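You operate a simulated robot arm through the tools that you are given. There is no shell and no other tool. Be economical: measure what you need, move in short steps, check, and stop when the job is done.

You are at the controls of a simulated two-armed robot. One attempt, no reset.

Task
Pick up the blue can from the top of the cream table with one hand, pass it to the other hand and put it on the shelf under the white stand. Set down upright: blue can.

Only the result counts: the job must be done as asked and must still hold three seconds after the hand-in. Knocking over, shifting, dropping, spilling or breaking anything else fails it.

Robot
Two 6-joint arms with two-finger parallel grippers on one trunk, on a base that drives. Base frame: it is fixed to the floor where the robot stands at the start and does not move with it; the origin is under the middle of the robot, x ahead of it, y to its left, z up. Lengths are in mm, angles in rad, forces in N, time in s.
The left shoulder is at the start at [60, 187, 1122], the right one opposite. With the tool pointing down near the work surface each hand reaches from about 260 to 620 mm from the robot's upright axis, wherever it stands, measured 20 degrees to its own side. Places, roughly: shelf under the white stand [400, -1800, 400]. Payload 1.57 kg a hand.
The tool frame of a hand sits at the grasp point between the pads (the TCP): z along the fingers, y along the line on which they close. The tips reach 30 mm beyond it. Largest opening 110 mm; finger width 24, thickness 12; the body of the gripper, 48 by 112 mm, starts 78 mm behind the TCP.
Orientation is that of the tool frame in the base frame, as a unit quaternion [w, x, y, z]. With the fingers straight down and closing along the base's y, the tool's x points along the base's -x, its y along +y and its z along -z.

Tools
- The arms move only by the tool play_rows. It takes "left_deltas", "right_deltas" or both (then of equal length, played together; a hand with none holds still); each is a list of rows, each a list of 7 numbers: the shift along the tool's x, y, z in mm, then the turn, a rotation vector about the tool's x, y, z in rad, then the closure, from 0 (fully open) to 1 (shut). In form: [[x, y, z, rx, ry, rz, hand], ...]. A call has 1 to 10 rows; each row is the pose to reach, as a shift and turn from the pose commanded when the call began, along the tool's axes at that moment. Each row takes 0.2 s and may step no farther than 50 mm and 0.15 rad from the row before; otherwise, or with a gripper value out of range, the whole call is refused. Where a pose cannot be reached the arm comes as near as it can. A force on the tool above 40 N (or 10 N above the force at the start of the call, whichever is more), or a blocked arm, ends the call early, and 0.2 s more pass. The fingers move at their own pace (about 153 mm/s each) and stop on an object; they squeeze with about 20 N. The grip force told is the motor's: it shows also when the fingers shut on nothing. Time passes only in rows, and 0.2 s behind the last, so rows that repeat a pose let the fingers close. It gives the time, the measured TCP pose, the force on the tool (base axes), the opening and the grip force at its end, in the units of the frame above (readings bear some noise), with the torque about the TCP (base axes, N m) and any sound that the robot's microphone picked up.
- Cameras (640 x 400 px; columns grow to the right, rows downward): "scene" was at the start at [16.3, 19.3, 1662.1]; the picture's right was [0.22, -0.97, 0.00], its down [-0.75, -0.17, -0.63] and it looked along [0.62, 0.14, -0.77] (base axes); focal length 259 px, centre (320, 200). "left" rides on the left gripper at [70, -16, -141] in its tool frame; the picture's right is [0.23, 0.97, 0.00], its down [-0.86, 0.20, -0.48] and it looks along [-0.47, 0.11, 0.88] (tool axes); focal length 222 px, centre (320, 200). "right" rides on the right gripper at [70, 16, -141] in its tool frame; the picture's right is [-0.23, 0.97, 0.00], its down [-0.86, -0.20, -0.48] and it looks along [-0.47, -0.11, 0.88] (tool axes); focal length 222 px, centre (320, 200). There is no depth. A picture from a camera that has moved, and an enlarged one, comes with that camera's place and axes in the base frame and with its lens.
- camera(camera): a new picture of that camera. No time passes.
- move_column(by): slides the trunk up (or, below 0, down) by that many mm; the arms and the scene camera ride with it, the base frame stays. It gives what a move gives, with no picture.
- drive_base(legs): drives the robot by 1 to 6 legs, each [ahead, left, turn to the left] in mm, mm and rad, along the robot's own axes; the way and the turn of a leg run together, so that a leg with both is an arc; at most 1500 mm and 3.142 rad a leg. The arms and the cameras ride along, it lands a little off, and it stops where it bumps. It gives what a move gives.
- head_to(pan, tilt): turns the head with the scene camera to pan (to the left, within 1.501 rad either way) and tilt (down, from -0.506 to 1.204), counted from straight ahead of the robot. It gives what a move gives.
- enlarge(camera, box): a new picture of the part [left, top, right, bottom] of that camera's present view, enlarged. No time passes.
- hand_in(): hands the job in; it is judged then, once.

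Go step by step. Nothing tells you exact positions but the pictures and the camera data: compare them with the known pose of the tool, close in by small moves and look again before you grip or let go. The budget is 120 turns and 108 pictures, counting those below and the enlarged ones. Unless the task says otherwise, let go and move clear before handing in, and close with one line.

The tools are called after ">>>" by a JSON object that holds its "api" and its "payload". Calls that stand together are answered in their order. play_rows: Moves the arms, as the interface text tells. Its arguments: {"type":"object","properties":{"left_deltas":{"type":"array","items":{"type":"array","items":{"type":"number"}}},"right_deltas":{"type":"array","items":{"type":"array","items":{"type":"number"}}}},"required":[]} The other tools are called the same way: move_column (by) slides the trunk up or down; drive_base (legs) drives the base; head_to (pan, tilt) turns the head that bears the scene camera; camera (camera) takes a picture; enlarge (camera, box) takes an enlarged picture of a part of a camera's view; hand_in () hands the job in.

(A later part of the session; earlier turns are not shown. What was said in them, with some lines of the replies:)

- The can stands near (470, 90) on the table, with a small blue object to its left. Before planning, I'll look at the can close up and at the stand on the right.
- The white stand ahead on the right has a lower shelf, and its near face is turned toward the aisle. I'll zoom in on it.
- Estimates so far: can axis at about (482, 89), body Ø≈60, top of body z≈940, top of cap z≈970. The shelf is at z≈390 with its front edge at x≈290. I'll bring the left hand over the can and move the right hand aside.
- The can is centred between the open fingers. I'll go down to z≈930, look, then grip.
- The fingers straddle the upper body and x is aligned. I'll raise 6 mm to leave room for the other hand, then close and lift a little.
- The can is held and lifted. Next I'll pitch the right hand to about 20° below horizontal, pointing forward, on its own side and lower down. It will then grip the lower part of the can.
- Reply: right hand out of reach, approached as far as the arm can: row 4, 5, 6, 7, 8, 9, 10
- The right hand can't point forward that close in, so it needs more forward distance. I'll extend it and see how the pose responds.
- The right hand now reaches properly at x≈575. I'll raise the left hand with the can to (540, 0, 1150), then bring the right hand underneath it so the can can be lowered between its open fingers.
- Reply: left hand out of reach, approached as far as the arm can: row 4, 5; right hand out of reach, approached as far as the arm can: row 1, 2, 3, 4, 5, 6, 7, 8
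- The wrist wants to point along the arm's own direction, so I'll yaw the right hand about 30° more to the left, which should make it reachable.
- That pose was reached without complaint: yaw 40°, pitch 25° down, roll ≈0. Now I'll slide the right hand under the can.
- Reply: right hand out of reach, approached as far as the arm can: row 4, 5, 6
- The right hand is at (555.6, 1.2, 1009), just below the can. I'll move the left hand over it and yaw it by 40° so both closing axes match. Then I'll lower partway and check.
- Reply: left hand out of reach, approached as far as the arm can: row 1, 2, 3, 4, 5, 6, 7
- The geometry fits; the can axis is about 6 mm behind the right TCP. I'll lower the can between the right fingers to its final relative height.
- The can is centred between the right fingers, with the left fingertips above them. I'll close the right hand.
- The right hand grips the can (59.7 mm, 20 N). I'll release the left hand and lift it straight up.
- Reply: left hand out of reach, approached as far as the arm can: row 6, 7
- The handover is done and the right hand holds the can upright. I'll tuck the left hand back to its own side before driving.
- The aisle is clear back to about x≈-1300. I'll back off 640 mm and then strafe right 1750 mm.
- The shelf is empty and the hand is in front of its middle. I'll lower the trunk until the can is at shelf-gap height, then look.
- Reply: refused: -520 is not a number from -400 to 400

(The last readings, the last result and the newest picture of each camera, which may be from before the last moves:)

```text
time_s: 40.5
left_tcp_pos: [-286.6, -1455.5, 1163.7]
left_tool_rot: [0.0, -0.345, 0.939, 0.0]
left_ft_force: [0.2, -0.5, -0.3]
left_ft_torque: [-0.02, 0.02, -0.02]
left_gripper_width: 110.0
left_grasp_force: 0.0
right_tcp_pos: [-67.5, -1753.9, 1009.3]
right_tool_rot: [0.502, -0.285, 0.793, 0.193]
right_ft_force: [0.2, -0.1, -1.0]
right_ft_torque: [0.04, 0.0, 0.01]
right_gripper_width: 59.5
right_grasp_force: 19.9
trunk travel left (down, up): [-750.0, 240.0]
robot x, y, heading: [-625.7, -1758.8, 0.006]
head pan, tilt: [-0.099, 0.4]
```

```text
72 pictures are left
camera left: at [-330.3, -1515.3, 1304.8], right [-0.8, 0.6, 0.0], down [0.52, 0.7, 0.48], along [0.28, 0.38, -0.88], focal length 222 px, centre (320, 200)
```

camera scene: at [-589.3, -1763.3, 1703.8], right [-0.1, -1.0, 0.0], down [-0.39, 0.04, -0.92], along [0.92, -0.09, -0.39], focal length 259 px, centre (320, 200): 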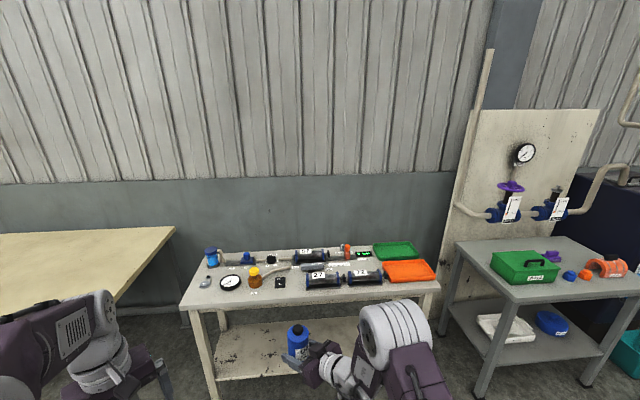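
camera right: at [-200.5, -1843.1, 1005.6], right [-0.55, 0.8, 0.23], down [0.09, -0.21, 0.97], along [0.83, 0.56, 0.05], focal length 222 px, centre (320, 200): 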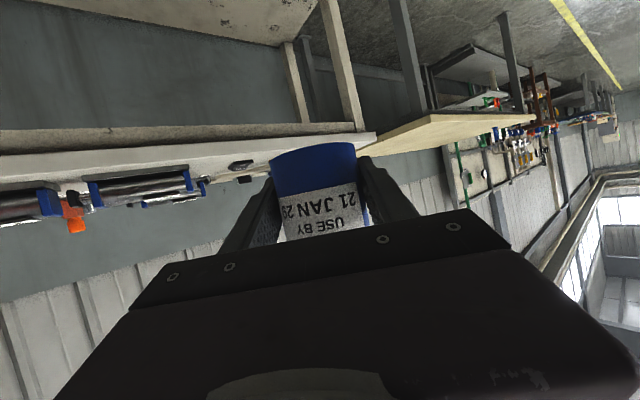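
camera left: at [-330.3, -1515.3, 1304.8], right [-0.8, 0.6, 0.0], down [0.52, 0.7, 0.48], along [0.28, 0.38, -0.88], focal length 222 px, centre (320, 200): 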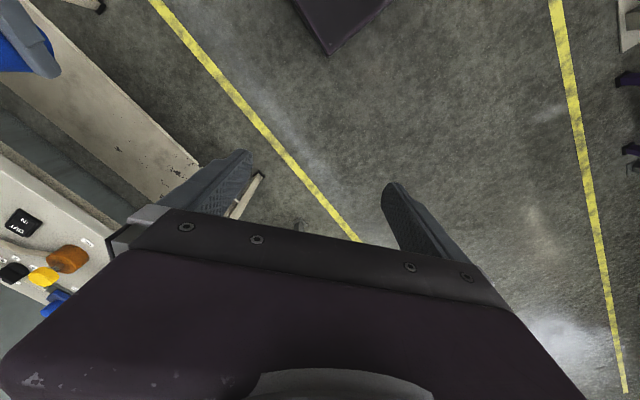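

The trunk moves at most 400 mm per call, so I'll lower it in two steps.

>>> {"api": "move_column", "payload": {"by": -400}}

>>> {"api": "move_column", "payload": {"by": -110}}

>>> {"api": "camera", "payload": {"camera": "scene"}}

>>> {"api": "camera", "payload": {"camera": "right"}}

```text
time_s: 44.4
left_tcp_pos: [-286.6, -1456.5, 763.3]
left_tool_rot: [0.0, -0.345, 0.939, 0.0]
left_ft_force: [-0.1, -0.5, 0.2]
left_ft_torque: [-0.04, -0.03, 0.0]
left_gripper_width: 110.2
left_grasp_force: 0.1
right_tcp_pos: [-68.8, -1754.5, 609.0]
right_tool_rot: [0.502, -0.285, 0.793, 0.193]
right_ft_force: [-0.4, 0.4, 0.0]
right_ft_torque: [0.01, 0.0, -0.02]
right_gripper_width: 59.5
right_grasp_force: 20.5
trunk travel left (down, up): [-350.0, 640.0]
robot x, y, heading: [-620.3, -1757.0, -0.001]
head pan, tilt: [-0.099, 0.4]
```

```text
time_s: 45.8
left_tcp_pos: [-288.0, -1455.5, 653.6]
left_tool_rot: [0.0, -0.345, 0.939, 0.0]
left_ft_force: [-0.3, -1.1, -0.4]
left_ft_torque: [-0.02, -0.06, -0.01]
left_gripper_width: 109.9
left_grasp_force: 0.2
right_tcp_pos: [-69.2, -1753.2, 498.9]
right_tool_rot: [0.501, -0.285, 0.794, 0.192]
right_ft_force: [0.7, 0.6, 0.6]
right_ft_torque: [0.01, -0.01, -0.01]
right_gripper_width: 59.6
right_grasp_force: 20.1
trunk travel left (down, up): [-240.0, 750.0]
robot x, y, heading: [-622.7, -1758.4, 0.003]
head pan, tilt: [-0.099, 0.4]
```

```text
71 pictures are left
camera scene: at [-589.7, -1763.3, 1193.9], right [-0.1, -1.0, 0.0], down [-0.39, 0.04, -0.92], along [0.92, -0.09, -0.39], focal length 259 px, centre (320, 200)
```

scene: 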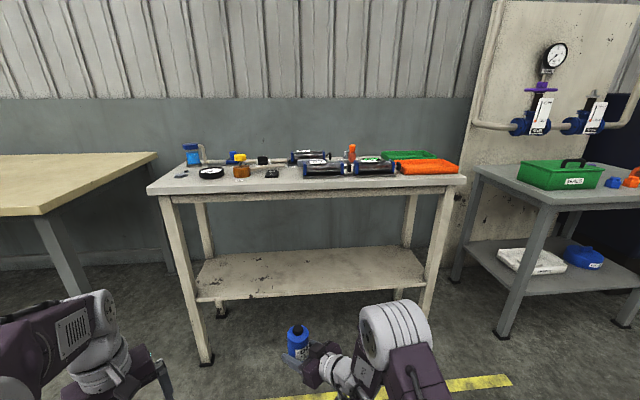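

```text
70 pictures are left
camera right: at [-200.7, -1843.2, 495.7], right [-0.55, 0.8, 0.23], down [0.09, -0.21, 0.97], along [0.83, 0.56, 0.05], focal length 222 px, centre (320, 200)
```

right: 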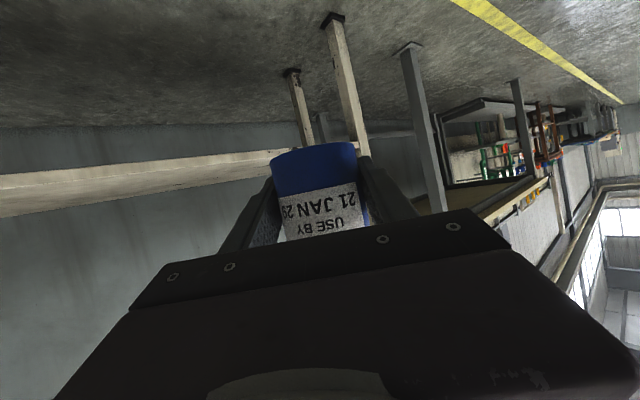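

The shelf is now in clear view, so I'll zoom in to measure its front edge.

>>> {"api": "enlarge", "payload": {"camera": "scene", "box": [180, 230, 340, 330]}}

>>> {"api": "enlarge", "payload": {"camera": "scene", "box": [300, 230, 460, 330]}}

```text
4.00 times, centred on (260, 280) of scene
camera zoom: at [-589.7, -1763.3, 1193.9], right [-0.1, -1.0, 0.0], down [-0.39, 0.04, -0.92], along [0.92, -0.09, -0.39], focal length 1037 px, centre (560, -120)
```

zoom: 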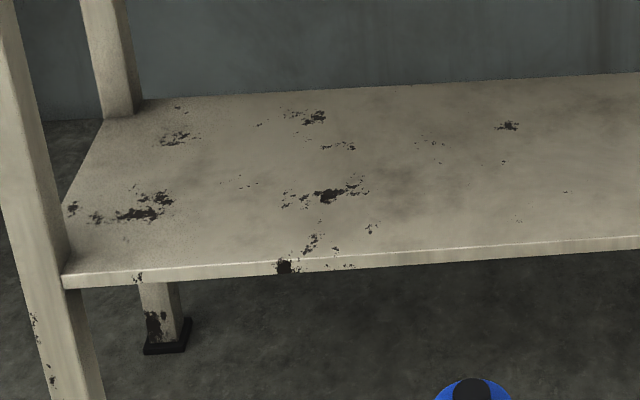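

```text
4.00 times, centred on (380, 280) of scene
camera zoom: at [-589.7, -1763.3, 1193.9], right [-0.1, -1.0, 0.0], down [-0.39, 0.04, -0.92], along [0.92, -0.09, -0.39], focal length 1037 px, centre (80, -120)
```

zoom: 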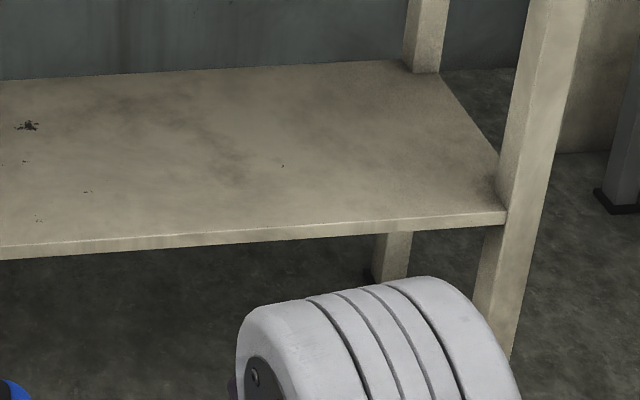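

The shelf top is at about z≈393, with its front edge at x≈290. The can is at x≈-68 with its bottom about 78 mm above the shelf. I'll drive forward most of the way and check.

>>> {"api": "drive_base", "payload": {"legs": [[330, 0, 0]]}}

>>> {"api": "head_to", "payload": {"pan": -0.1, "tilt": 0.8}}

>>> {"api": "camera", "payload": {"camera": "scene"}}

>>> {"api": "camera", "payload": {"camera": "right"}}

```text
time_s: 48.0
left_tcp_pos: [44.5, -1454.4, 654.1]
left_tool_rot: [0.0, -0.345, 0.939, 0.0]
left_ft_force: [1.0, 0.5, -1.0]
left_ft_torque: [-0.01, -0.03, -0.03]
left_gripper_width: 109.9
left_grasp_force: 0.0
right_tcp_pos: [261.6, -1752.6, 498.6]
right_tool_rot: [0.501, -0.286, 0.794, 0.193]
right_ft_force: [0.3, 0.2, -0.6]
right_ft_torque: [0.0, -0.04, 0.0]
right_gripper_width: 59.3
right_grasp_force: 20.0
trunk travel left (down, up): [-240.0, 750.0]
robot x, y, heading: [-293.0, -1758.2, 0.002]
head pan, tilt: [-0.099, 0.4]
```

```text
time_s: 48.8
left_tcp_pos: [43.9, -1454.0, 653.4]
left_tool_rot: [0.0, -0.344, 0.939, 0.0]
left_ft_force: [-0.1, 0.5, -0.2]
left_ft_torque: [0.02, -0.01, 0.0]
left_gripper_width: 110.0
left_grasp_force: 0.0
right_tcp_pos: [263.4, -1751.7, 498.3]
right_tool_rot: [0.502, -0.286, 0.793, 0.194]
right_ft_force: [0.1, -0.8, -0.3]
right_ft_torque: [-0.01, -0.02, 0.02]
right_gripper_width: 59.7
right_grasp_force: 19.8
trunk travel left (down, up): [-240.0, 750.0]
robot x, y, heading: [-293.5, -1754.6, -0.003]
head pan, tilt: [-0.099, 0.799]
```

```text
67 pictures are left
camera scene: at [-270.4, -1761.0, 1158.8], right [-0.1, -1.0, 0.0], down [-0.71, 0.07, -0.7], along [0.69, -0.07, -0.72], focal length 259 px, centre (320, 200)
```

scene: 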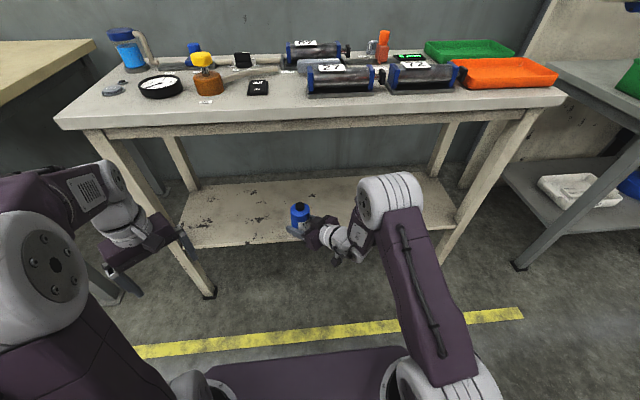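

```text
66 pictures are left
camera right: at [130.3, -1841.7, 495.6], right [-0.55, 0.8, 0.23], down [0.09, -0.21, 0.97], along [0.83, 0.56, 0.05], focal length 222 px, centre (320, 200)
```

right: 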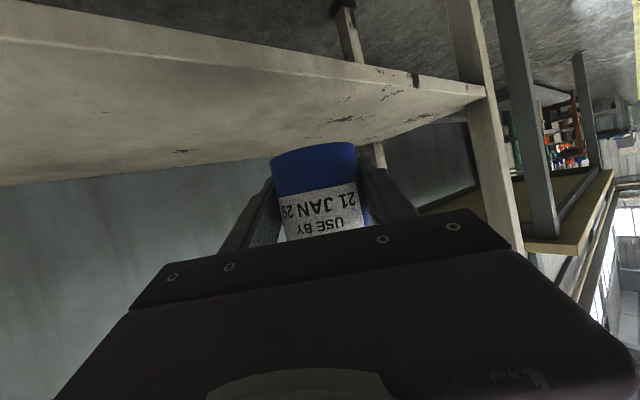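

Driving all the way could bring the right elbow close to the table-top edge. I'll extend the arm forward about 90 mm instead of driving further.

>>> {"api": "play_rows", "payload": {"right_deltas": [[-7.5, -14.7, 16, 0, 0, 0, 1], [-15, -29.5, 32, 0, 0, 0, 1], [-22.7, -44, 48, 0, 0, 0, 1], [-30.3, -59, 63.8, 0, 0, 0, 1], [-30.3, -59, 63.8, 0, 0, 0, 1]]}}

>>> {"api": "camera", "payload": {"camera": "scene"}}

>>> {"api": "camera", "payload": {"camera": "right"}}

```text
time_s: 50.0
left_tcp_pos: [43.2, -1453.4, 654.0]
left_tool_rot: [0.0, -0.345, 0.939, 0.0]
left_ft_force: [0.0, -0.1, 0.2]
left_ft_torque: [0.01, 0.0, 0.0]
left_gripper_width: 110.1
left_grasp_force: 0.1
right_tcp_pos: [355.7, -1752.9, 497.3]
right_tool_rot: [0.501, -0.285, 0.794, 0.192]
right_ft_force: [-0.2, -0.9, 0.2]
right_ft_torque: [0.01, 0.03, 0.03]
right_gripper_width: 59.5
right_grasp_force: 20.0
trunk travel left (down, up): [-240.0, 750.0]
robot x, y, heading: [-292.2, -1756.0, 0.001]
head pan, tilt: [-0.099, 0.799]
```

```text
65 pictures are left
camera scene: at [-270.4, -1761.0, 1158.7], right [-0.1, -1.0, 0.0], down [-0.71, 0.07, -0.7], along [0.69, -0.07, -0.72], focal length 259 px, centre (320, 200)
```

scene: 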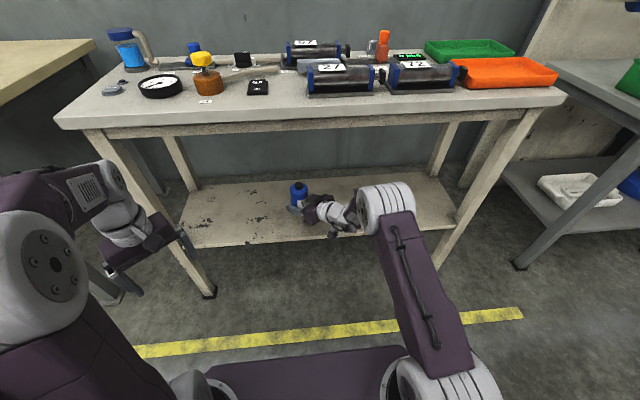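

```text
64 pictures are left
camera right: at [222.9, -1842.1, 494.8], right [-0.55, 0.8, 0.23], down [0.09, -0.21, 0.97], along [0.83, 0.56, 0.05], focal length 222 px, centre (320, 200)
```

right: 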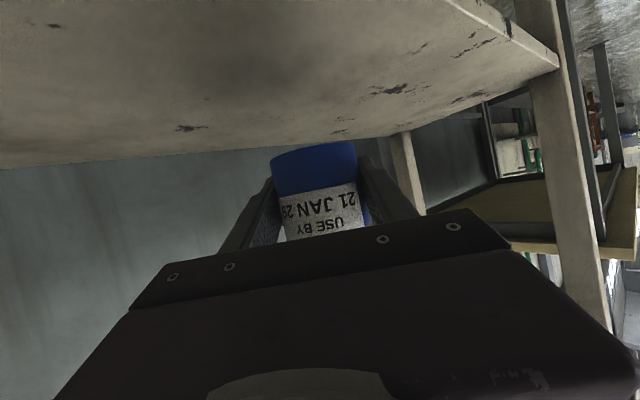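

The can is at x≈356, about 64 mm inside the front edge (x≈292). I'll lower the trunk 60 mm and then inspect the remaining gap.

>>> {"api": "move_column", "payload": {"by": -58}}

>>> {"api": "camera", "payload": {"camera": "right"}}

>>> {"api": "enlarge", "payload": {"camera": "scene", "box": [250, 150, 410, 250]}}

```text
time_s: 51.0
left_tcp_pos: [44.0, -1454.3, 595.6]
left_tool_rot: [-0.001, -0.344, 0.939, -0.001]
left_ft_force: [-0.5, 0.3, 0.2]
left_ft_torque: [0.02, 0.0, -0.01]
left_gripper_width: 110.1
left_grasp_force: 0.1
right_tcp_pos: [354.9, -1751.2, 440.1]
right_tool_rot: [0.502, -0.285, 0.794, 0.193]
right_ft_force: [0.2, -0.3, -0.2]
right_ft_torque: [-0.01, 0.01, -0.01]
right_gripper_width: 59.7
right_grasp_force: 19.6
trunk travel left (down, up): [-182.0, 808.0]
robot x, y, heading: [-296.6, -1757.3, -0.0]
head pan, tilt: [-0.099, 0.799]
```

```text
63 pictures are left
camera right: at [222.7, -1842.0, 437.1], right [-0.55, 0.8, 0.23], down [0.09, -0.21, 0.97], along [0.83, 0.56, 0.05], focal length 222 px, centre (320, 200)
```

right: 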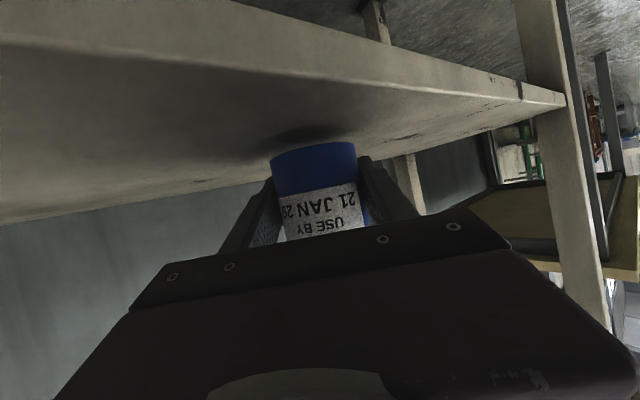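

```text
4.00 times, centred on (330, 200) of scene
camera zoom: at [-270.6, -1761.1, 1100.8], right [-0.1, -1.0, 0.0], down [-0.71, 0.07, -0.7], along [0.69, -0.07, -0.72], focal length 1037 px, centre (280, 200)
```

zoom: 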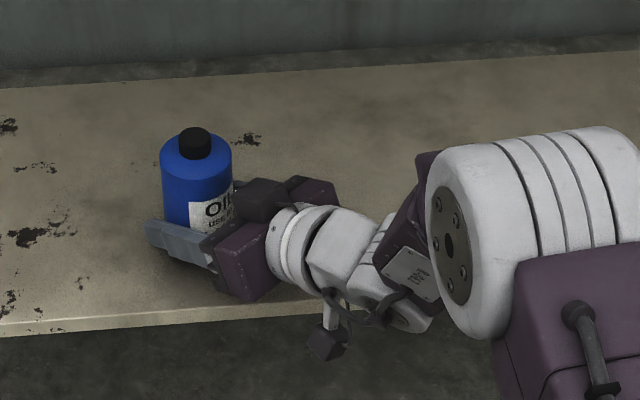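

About 19 mm of gap remains. I'll lower with the arm in small steps and watch the force.

>>> {"api": "play_rows", "payload": {"right_deltas": [[2.7, 0, 1.3, 0, 0, 0, 1], [5.4, 0, 2.5, 0, 0, 0, 1], [8.2, 0, 3.8, 0, 0, 0, 1], [10.9, 0, 5, 0, 0, 0, 1], [10.9, 0, 5, 0, 0, 0, 1]]}}

>>> {"api": "camera", "payload": {"camera": "right"}}

```text
time_s: 52.2
left_tcp_pos: [42.3, -1455.0, 595.8]
left_tool_rot: [0.0, -0.345, 0.939, 0.0]
left_ft_force: [-0.2, -0.6, 0.7]
left_ft_torque: [-0.01, -0.01, 0.01]
left_gripper_width: 110.2
left_grasp_force: 0.1
right_tcp_pos: [356.0, -1753.8, 429.0]
right_tool_rot: [0.503, -0.286, 0.793, 0.193]
right_ft_force: [0.1, 2.8, 4.1]
right_ft_torque: [-0.08, -0.16, 0.06]
right_gripper_width: 59.6
right_grasp_force: 20.1
trunk travel left (down, up): [-182.0, 808.0]
robot x, y, heading: [-291.5, -1752.8, 0.007]
head pan, tilt: [-0.099, 0.799]
```

```text
61 pictures are left
camera right: at [223.7, -1842.3, 426.2], right [-0.56, 0.8, 0.22], down [0.08, -0.21, 0.97], along [0.83, 0.56, 0.05], focal length 222 px, centre (320, 200)
```

right: 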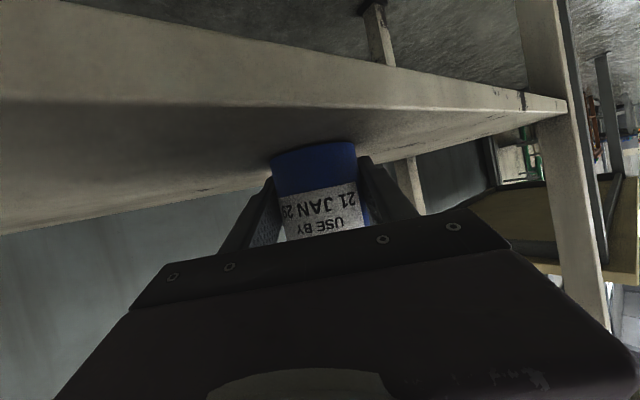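

The force shows contact, 4 N upward. I'll check closely that it's the can's bottom on the shelf.

>>> {"api": "enlarge", "payload": {"camera": "right", "box": [220, 90, 420, 215]}}

>>> {"api": "enlarge", "payload": {"camera": "scene", "box": [260, 160, 340, 210]}}

```text
3.20 times, centred on (320, 152) of right
camera zoom: at [223.7, -1842.3, 426.2], right [-0.56, 0.8, 0.22], down [0.08, -0.21, 0.97], along [0.83, 0.56, 0.05], focal length 711 px, centre (320, 352)
```

zoom: 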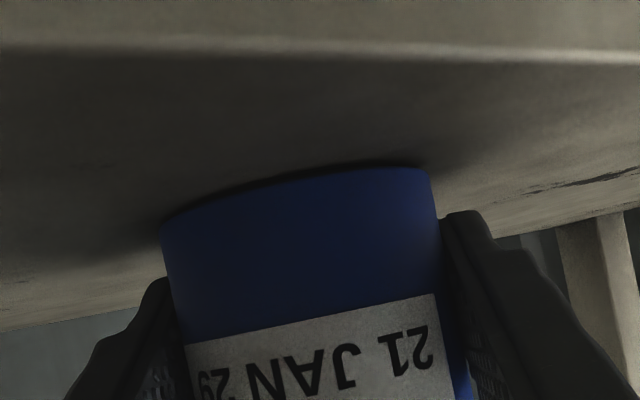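

```text
8.00 times, centred on (300, 185) of scene
camera zoom: at [-271.4, -1760.8, 1100.9], right [-0.1, -1.0, 0.0], down [-0.71, 0.07, -0.7], along [0.69, -0.07, -0.72], focal length 2075 px, centre (480, 320)
```

zoom: 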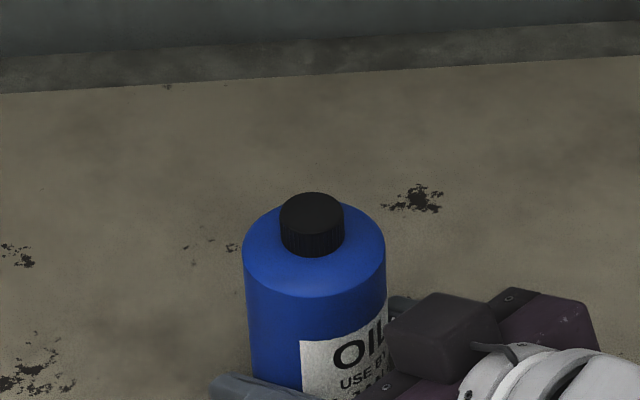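

The can's bottom is on the shelf. I'll press 1 mm further, open, then back out along the fingers.

>>> {"api": "play_rows", "payload": {"right_deltas": [[0.9, 0, 0.4, 0, 0, 0, 1], [0.9, 0, 0.4, 0, 0, 0, 0.7], [0.9, 0, 0.4, 0, 0, 0, 0.4], [0.9, 0, 0.4, 0, 0, 0, 0], [0.9, 0, 0.4, 0, 0, 0, 0], [0.9, 0, 0.4, 0, 0, 0, 0]]}}

>>> {"api": "camera", "payload": {"camera": "right"}}

```text
time_s: 53.6
left_tcp_pos: [43.1, -1454.8, 595.0]
left_tool_rot: [-0.001, -0.345, 0.939, -0.001]
left_ft_force: [-0.1, 0.2, 0.0]
left_ft_torque: [0.02, 0.04, -0.01]
left_gripper_width: 109.9
left_grasp_force: 0.1
right_tcp_pos: [354.9, -1752.7, 426.9]
right_tool_rot: [0.502, -0.285, 0.794, 0.193]
right_ft_force: [0.6, -1.0, -0.6]
right_ft_torque: [-0.03, 0.0, 0.01]
right_gripper_width: 110.1
right_grasp_force: 0.1
trunk travel left (down, up): [-182.0, 808.0]
robot x, y, heading: [-292.1, -1757.7, 0.004]
head pan, tilt: [-0.099, 0.799]
```

```text
58 pictures are left
camera right: at [223.0, -1842.5, 424.2], right [-0.55, 0.8, 0.23], down [0.09, -0.21, 0.97], along [0.83, 0.56, 0.05], focal length 222 px, centre (320, 200)
```

right: 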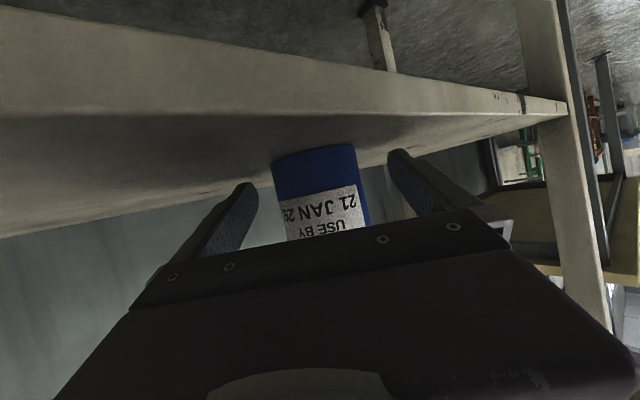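

The can stands free on the shelf. I'll withdraw the right hand straight back along its fingers.

>>> {"api": "play_rows", "payload": {"right_deltas": [[0, 0, -15, 0, 0, 0, 0], [0, 0, -30, 0, 0, 0, 0], [0, 0, -45, 0, 0, 0, 0], [0, 0, -60, 0, 0, 0, 0], [0, 0, -75, 0, 0, 0, 0], [0, 0, -90, 0, 0, 0, 0], [0, 0, -100, 0, 0, 0, 0], [0, 0, -100, 0, 0, 0, 0]]}}

>>> {"api": "camera", "payload": {"camera": "right"}}

>>> {"api": "camera", "payload": {"camera": "scene"}}

```text
time_s: 55.4
left_tcp_pos: [42.5, -1453.7, 595.8]
left_tool_rot: [0.001, -0.345, 0.939, 0.0]
left_ft_force: [0.6, 0.4, 0.5]
left_ft_torque: [0.0, 0.0, 0.0]
left_gripper_width: 109.7
left_grasp_force: 0.1
right_tcp_pos: [285.8, -1812.6, 469.8]
right_tool_rot: [0.502, -0.285, 0.794, 0.193]
right_ft_force: [0.1, -0.4, -0.8]
right_ft_torque: [-0.02, 0.01, -0.01]
right_gripper_width: 109.8
right_grasp_force: 0.1
trunk travel left (down, up): [-182.0, 808.0]
robot x, y, heading: [-295.8, -1756.4, 0.007]
head pan, tilt: [-0.099, 0.799]
```

```text
57 pictures are left
camera right: at [153.2, -1902.2, 466.5], right [-0.55, 0.8, 0.23], down [0.09, -0.21, 0.97], along [0.83, 0.56, 0.05], focal length 222 px, centre (320, 200)
```

right: 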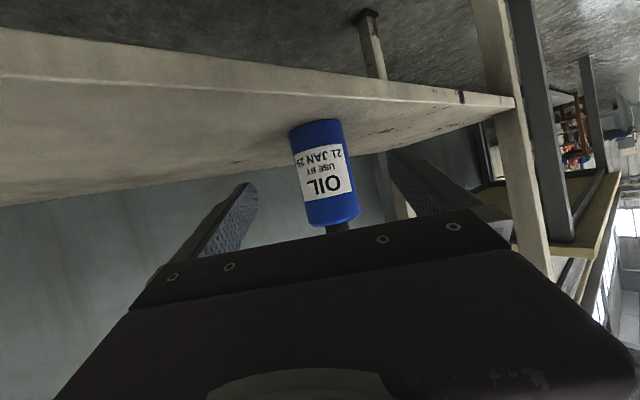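

```text
56 pictures are left
camera scene: at [-270.9, -1761.0, 1100.7], right [-0.1, -1.0, 0.0], down [-0.71, 0.07, -0.7], along [0.69, -0.07, -0.72], focal length 259 px, centre (320, 200)
```

scene: 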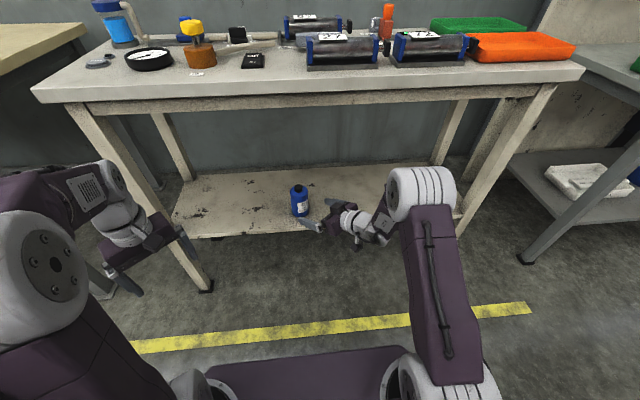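

The can stands upright on the shelf and the hand is clear of it. I'll back the robot off and take one last look.

>>> {"api": "drive_base", "payload": {"legs": [[-250, 0, 0]]}}

>>> {"api": "enlarge", "payload": {"camera": "scene", "box": [200, 50, 440, 200]}}

```text
time_s: 57.2
left_tcp_pos: [-204.3, -1456.7, 596.1]
left_tool_rot: [-0.001, -0.343, 0.94, 0.0]
left_ft_force: [-1.1, -0.1, -0.2]
left_ft_torque: [0.02, 0.01, 0.03]
left_gripper_width: 109.7
left_grasp_force: 0.2
right_tcp_pos: [37.8, -1815.3, 469.9]
right_tool_rot: [0.502, -0.284, 0.794, 0.192]
right_ft_force: [0.6, 0.3, 0.2]
right_ft_torque: [-0.02, 0.02, 0.0]
right_gripper_width: 109.9
right_grasp_force: 0.1
trunk travel left (down, up): [-182.0, 808.0]
robot x, y, heading: [-547.7, -1753.7, 0.001]
head pan, tilt: [-0.099, 0.799]
```

```text
2.67 times, centred on (320, 125) of scene
camera zoom: at [-520.3, -1761.4, 1100.8], right [-0.1, -0.99, 0.0], down [-0.71, 0.07, -0.7], along [0.69, -0.07, -0.72], focal length 692 px, centre (320, 400)
```

zoom: 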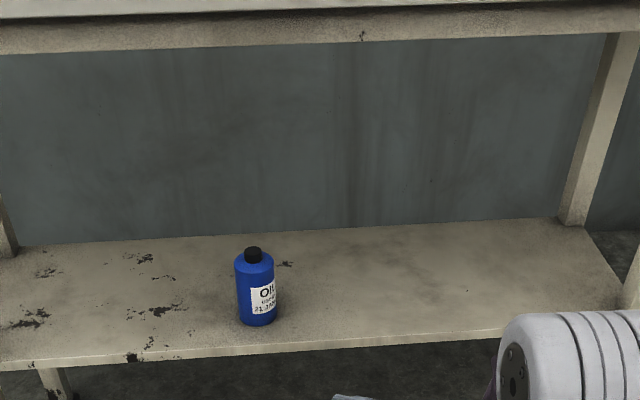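

The blue can stands upright on the shelf, and both hands are empty and clear. I'm handing in.

>>> {"api": "hand_in", "payload": {}}

```text
The job is handed in.
```

The blue can was picked up with the left hand, passed to the right hand and set upright on the shelf under the white stand; I saw nothing else disturbed.
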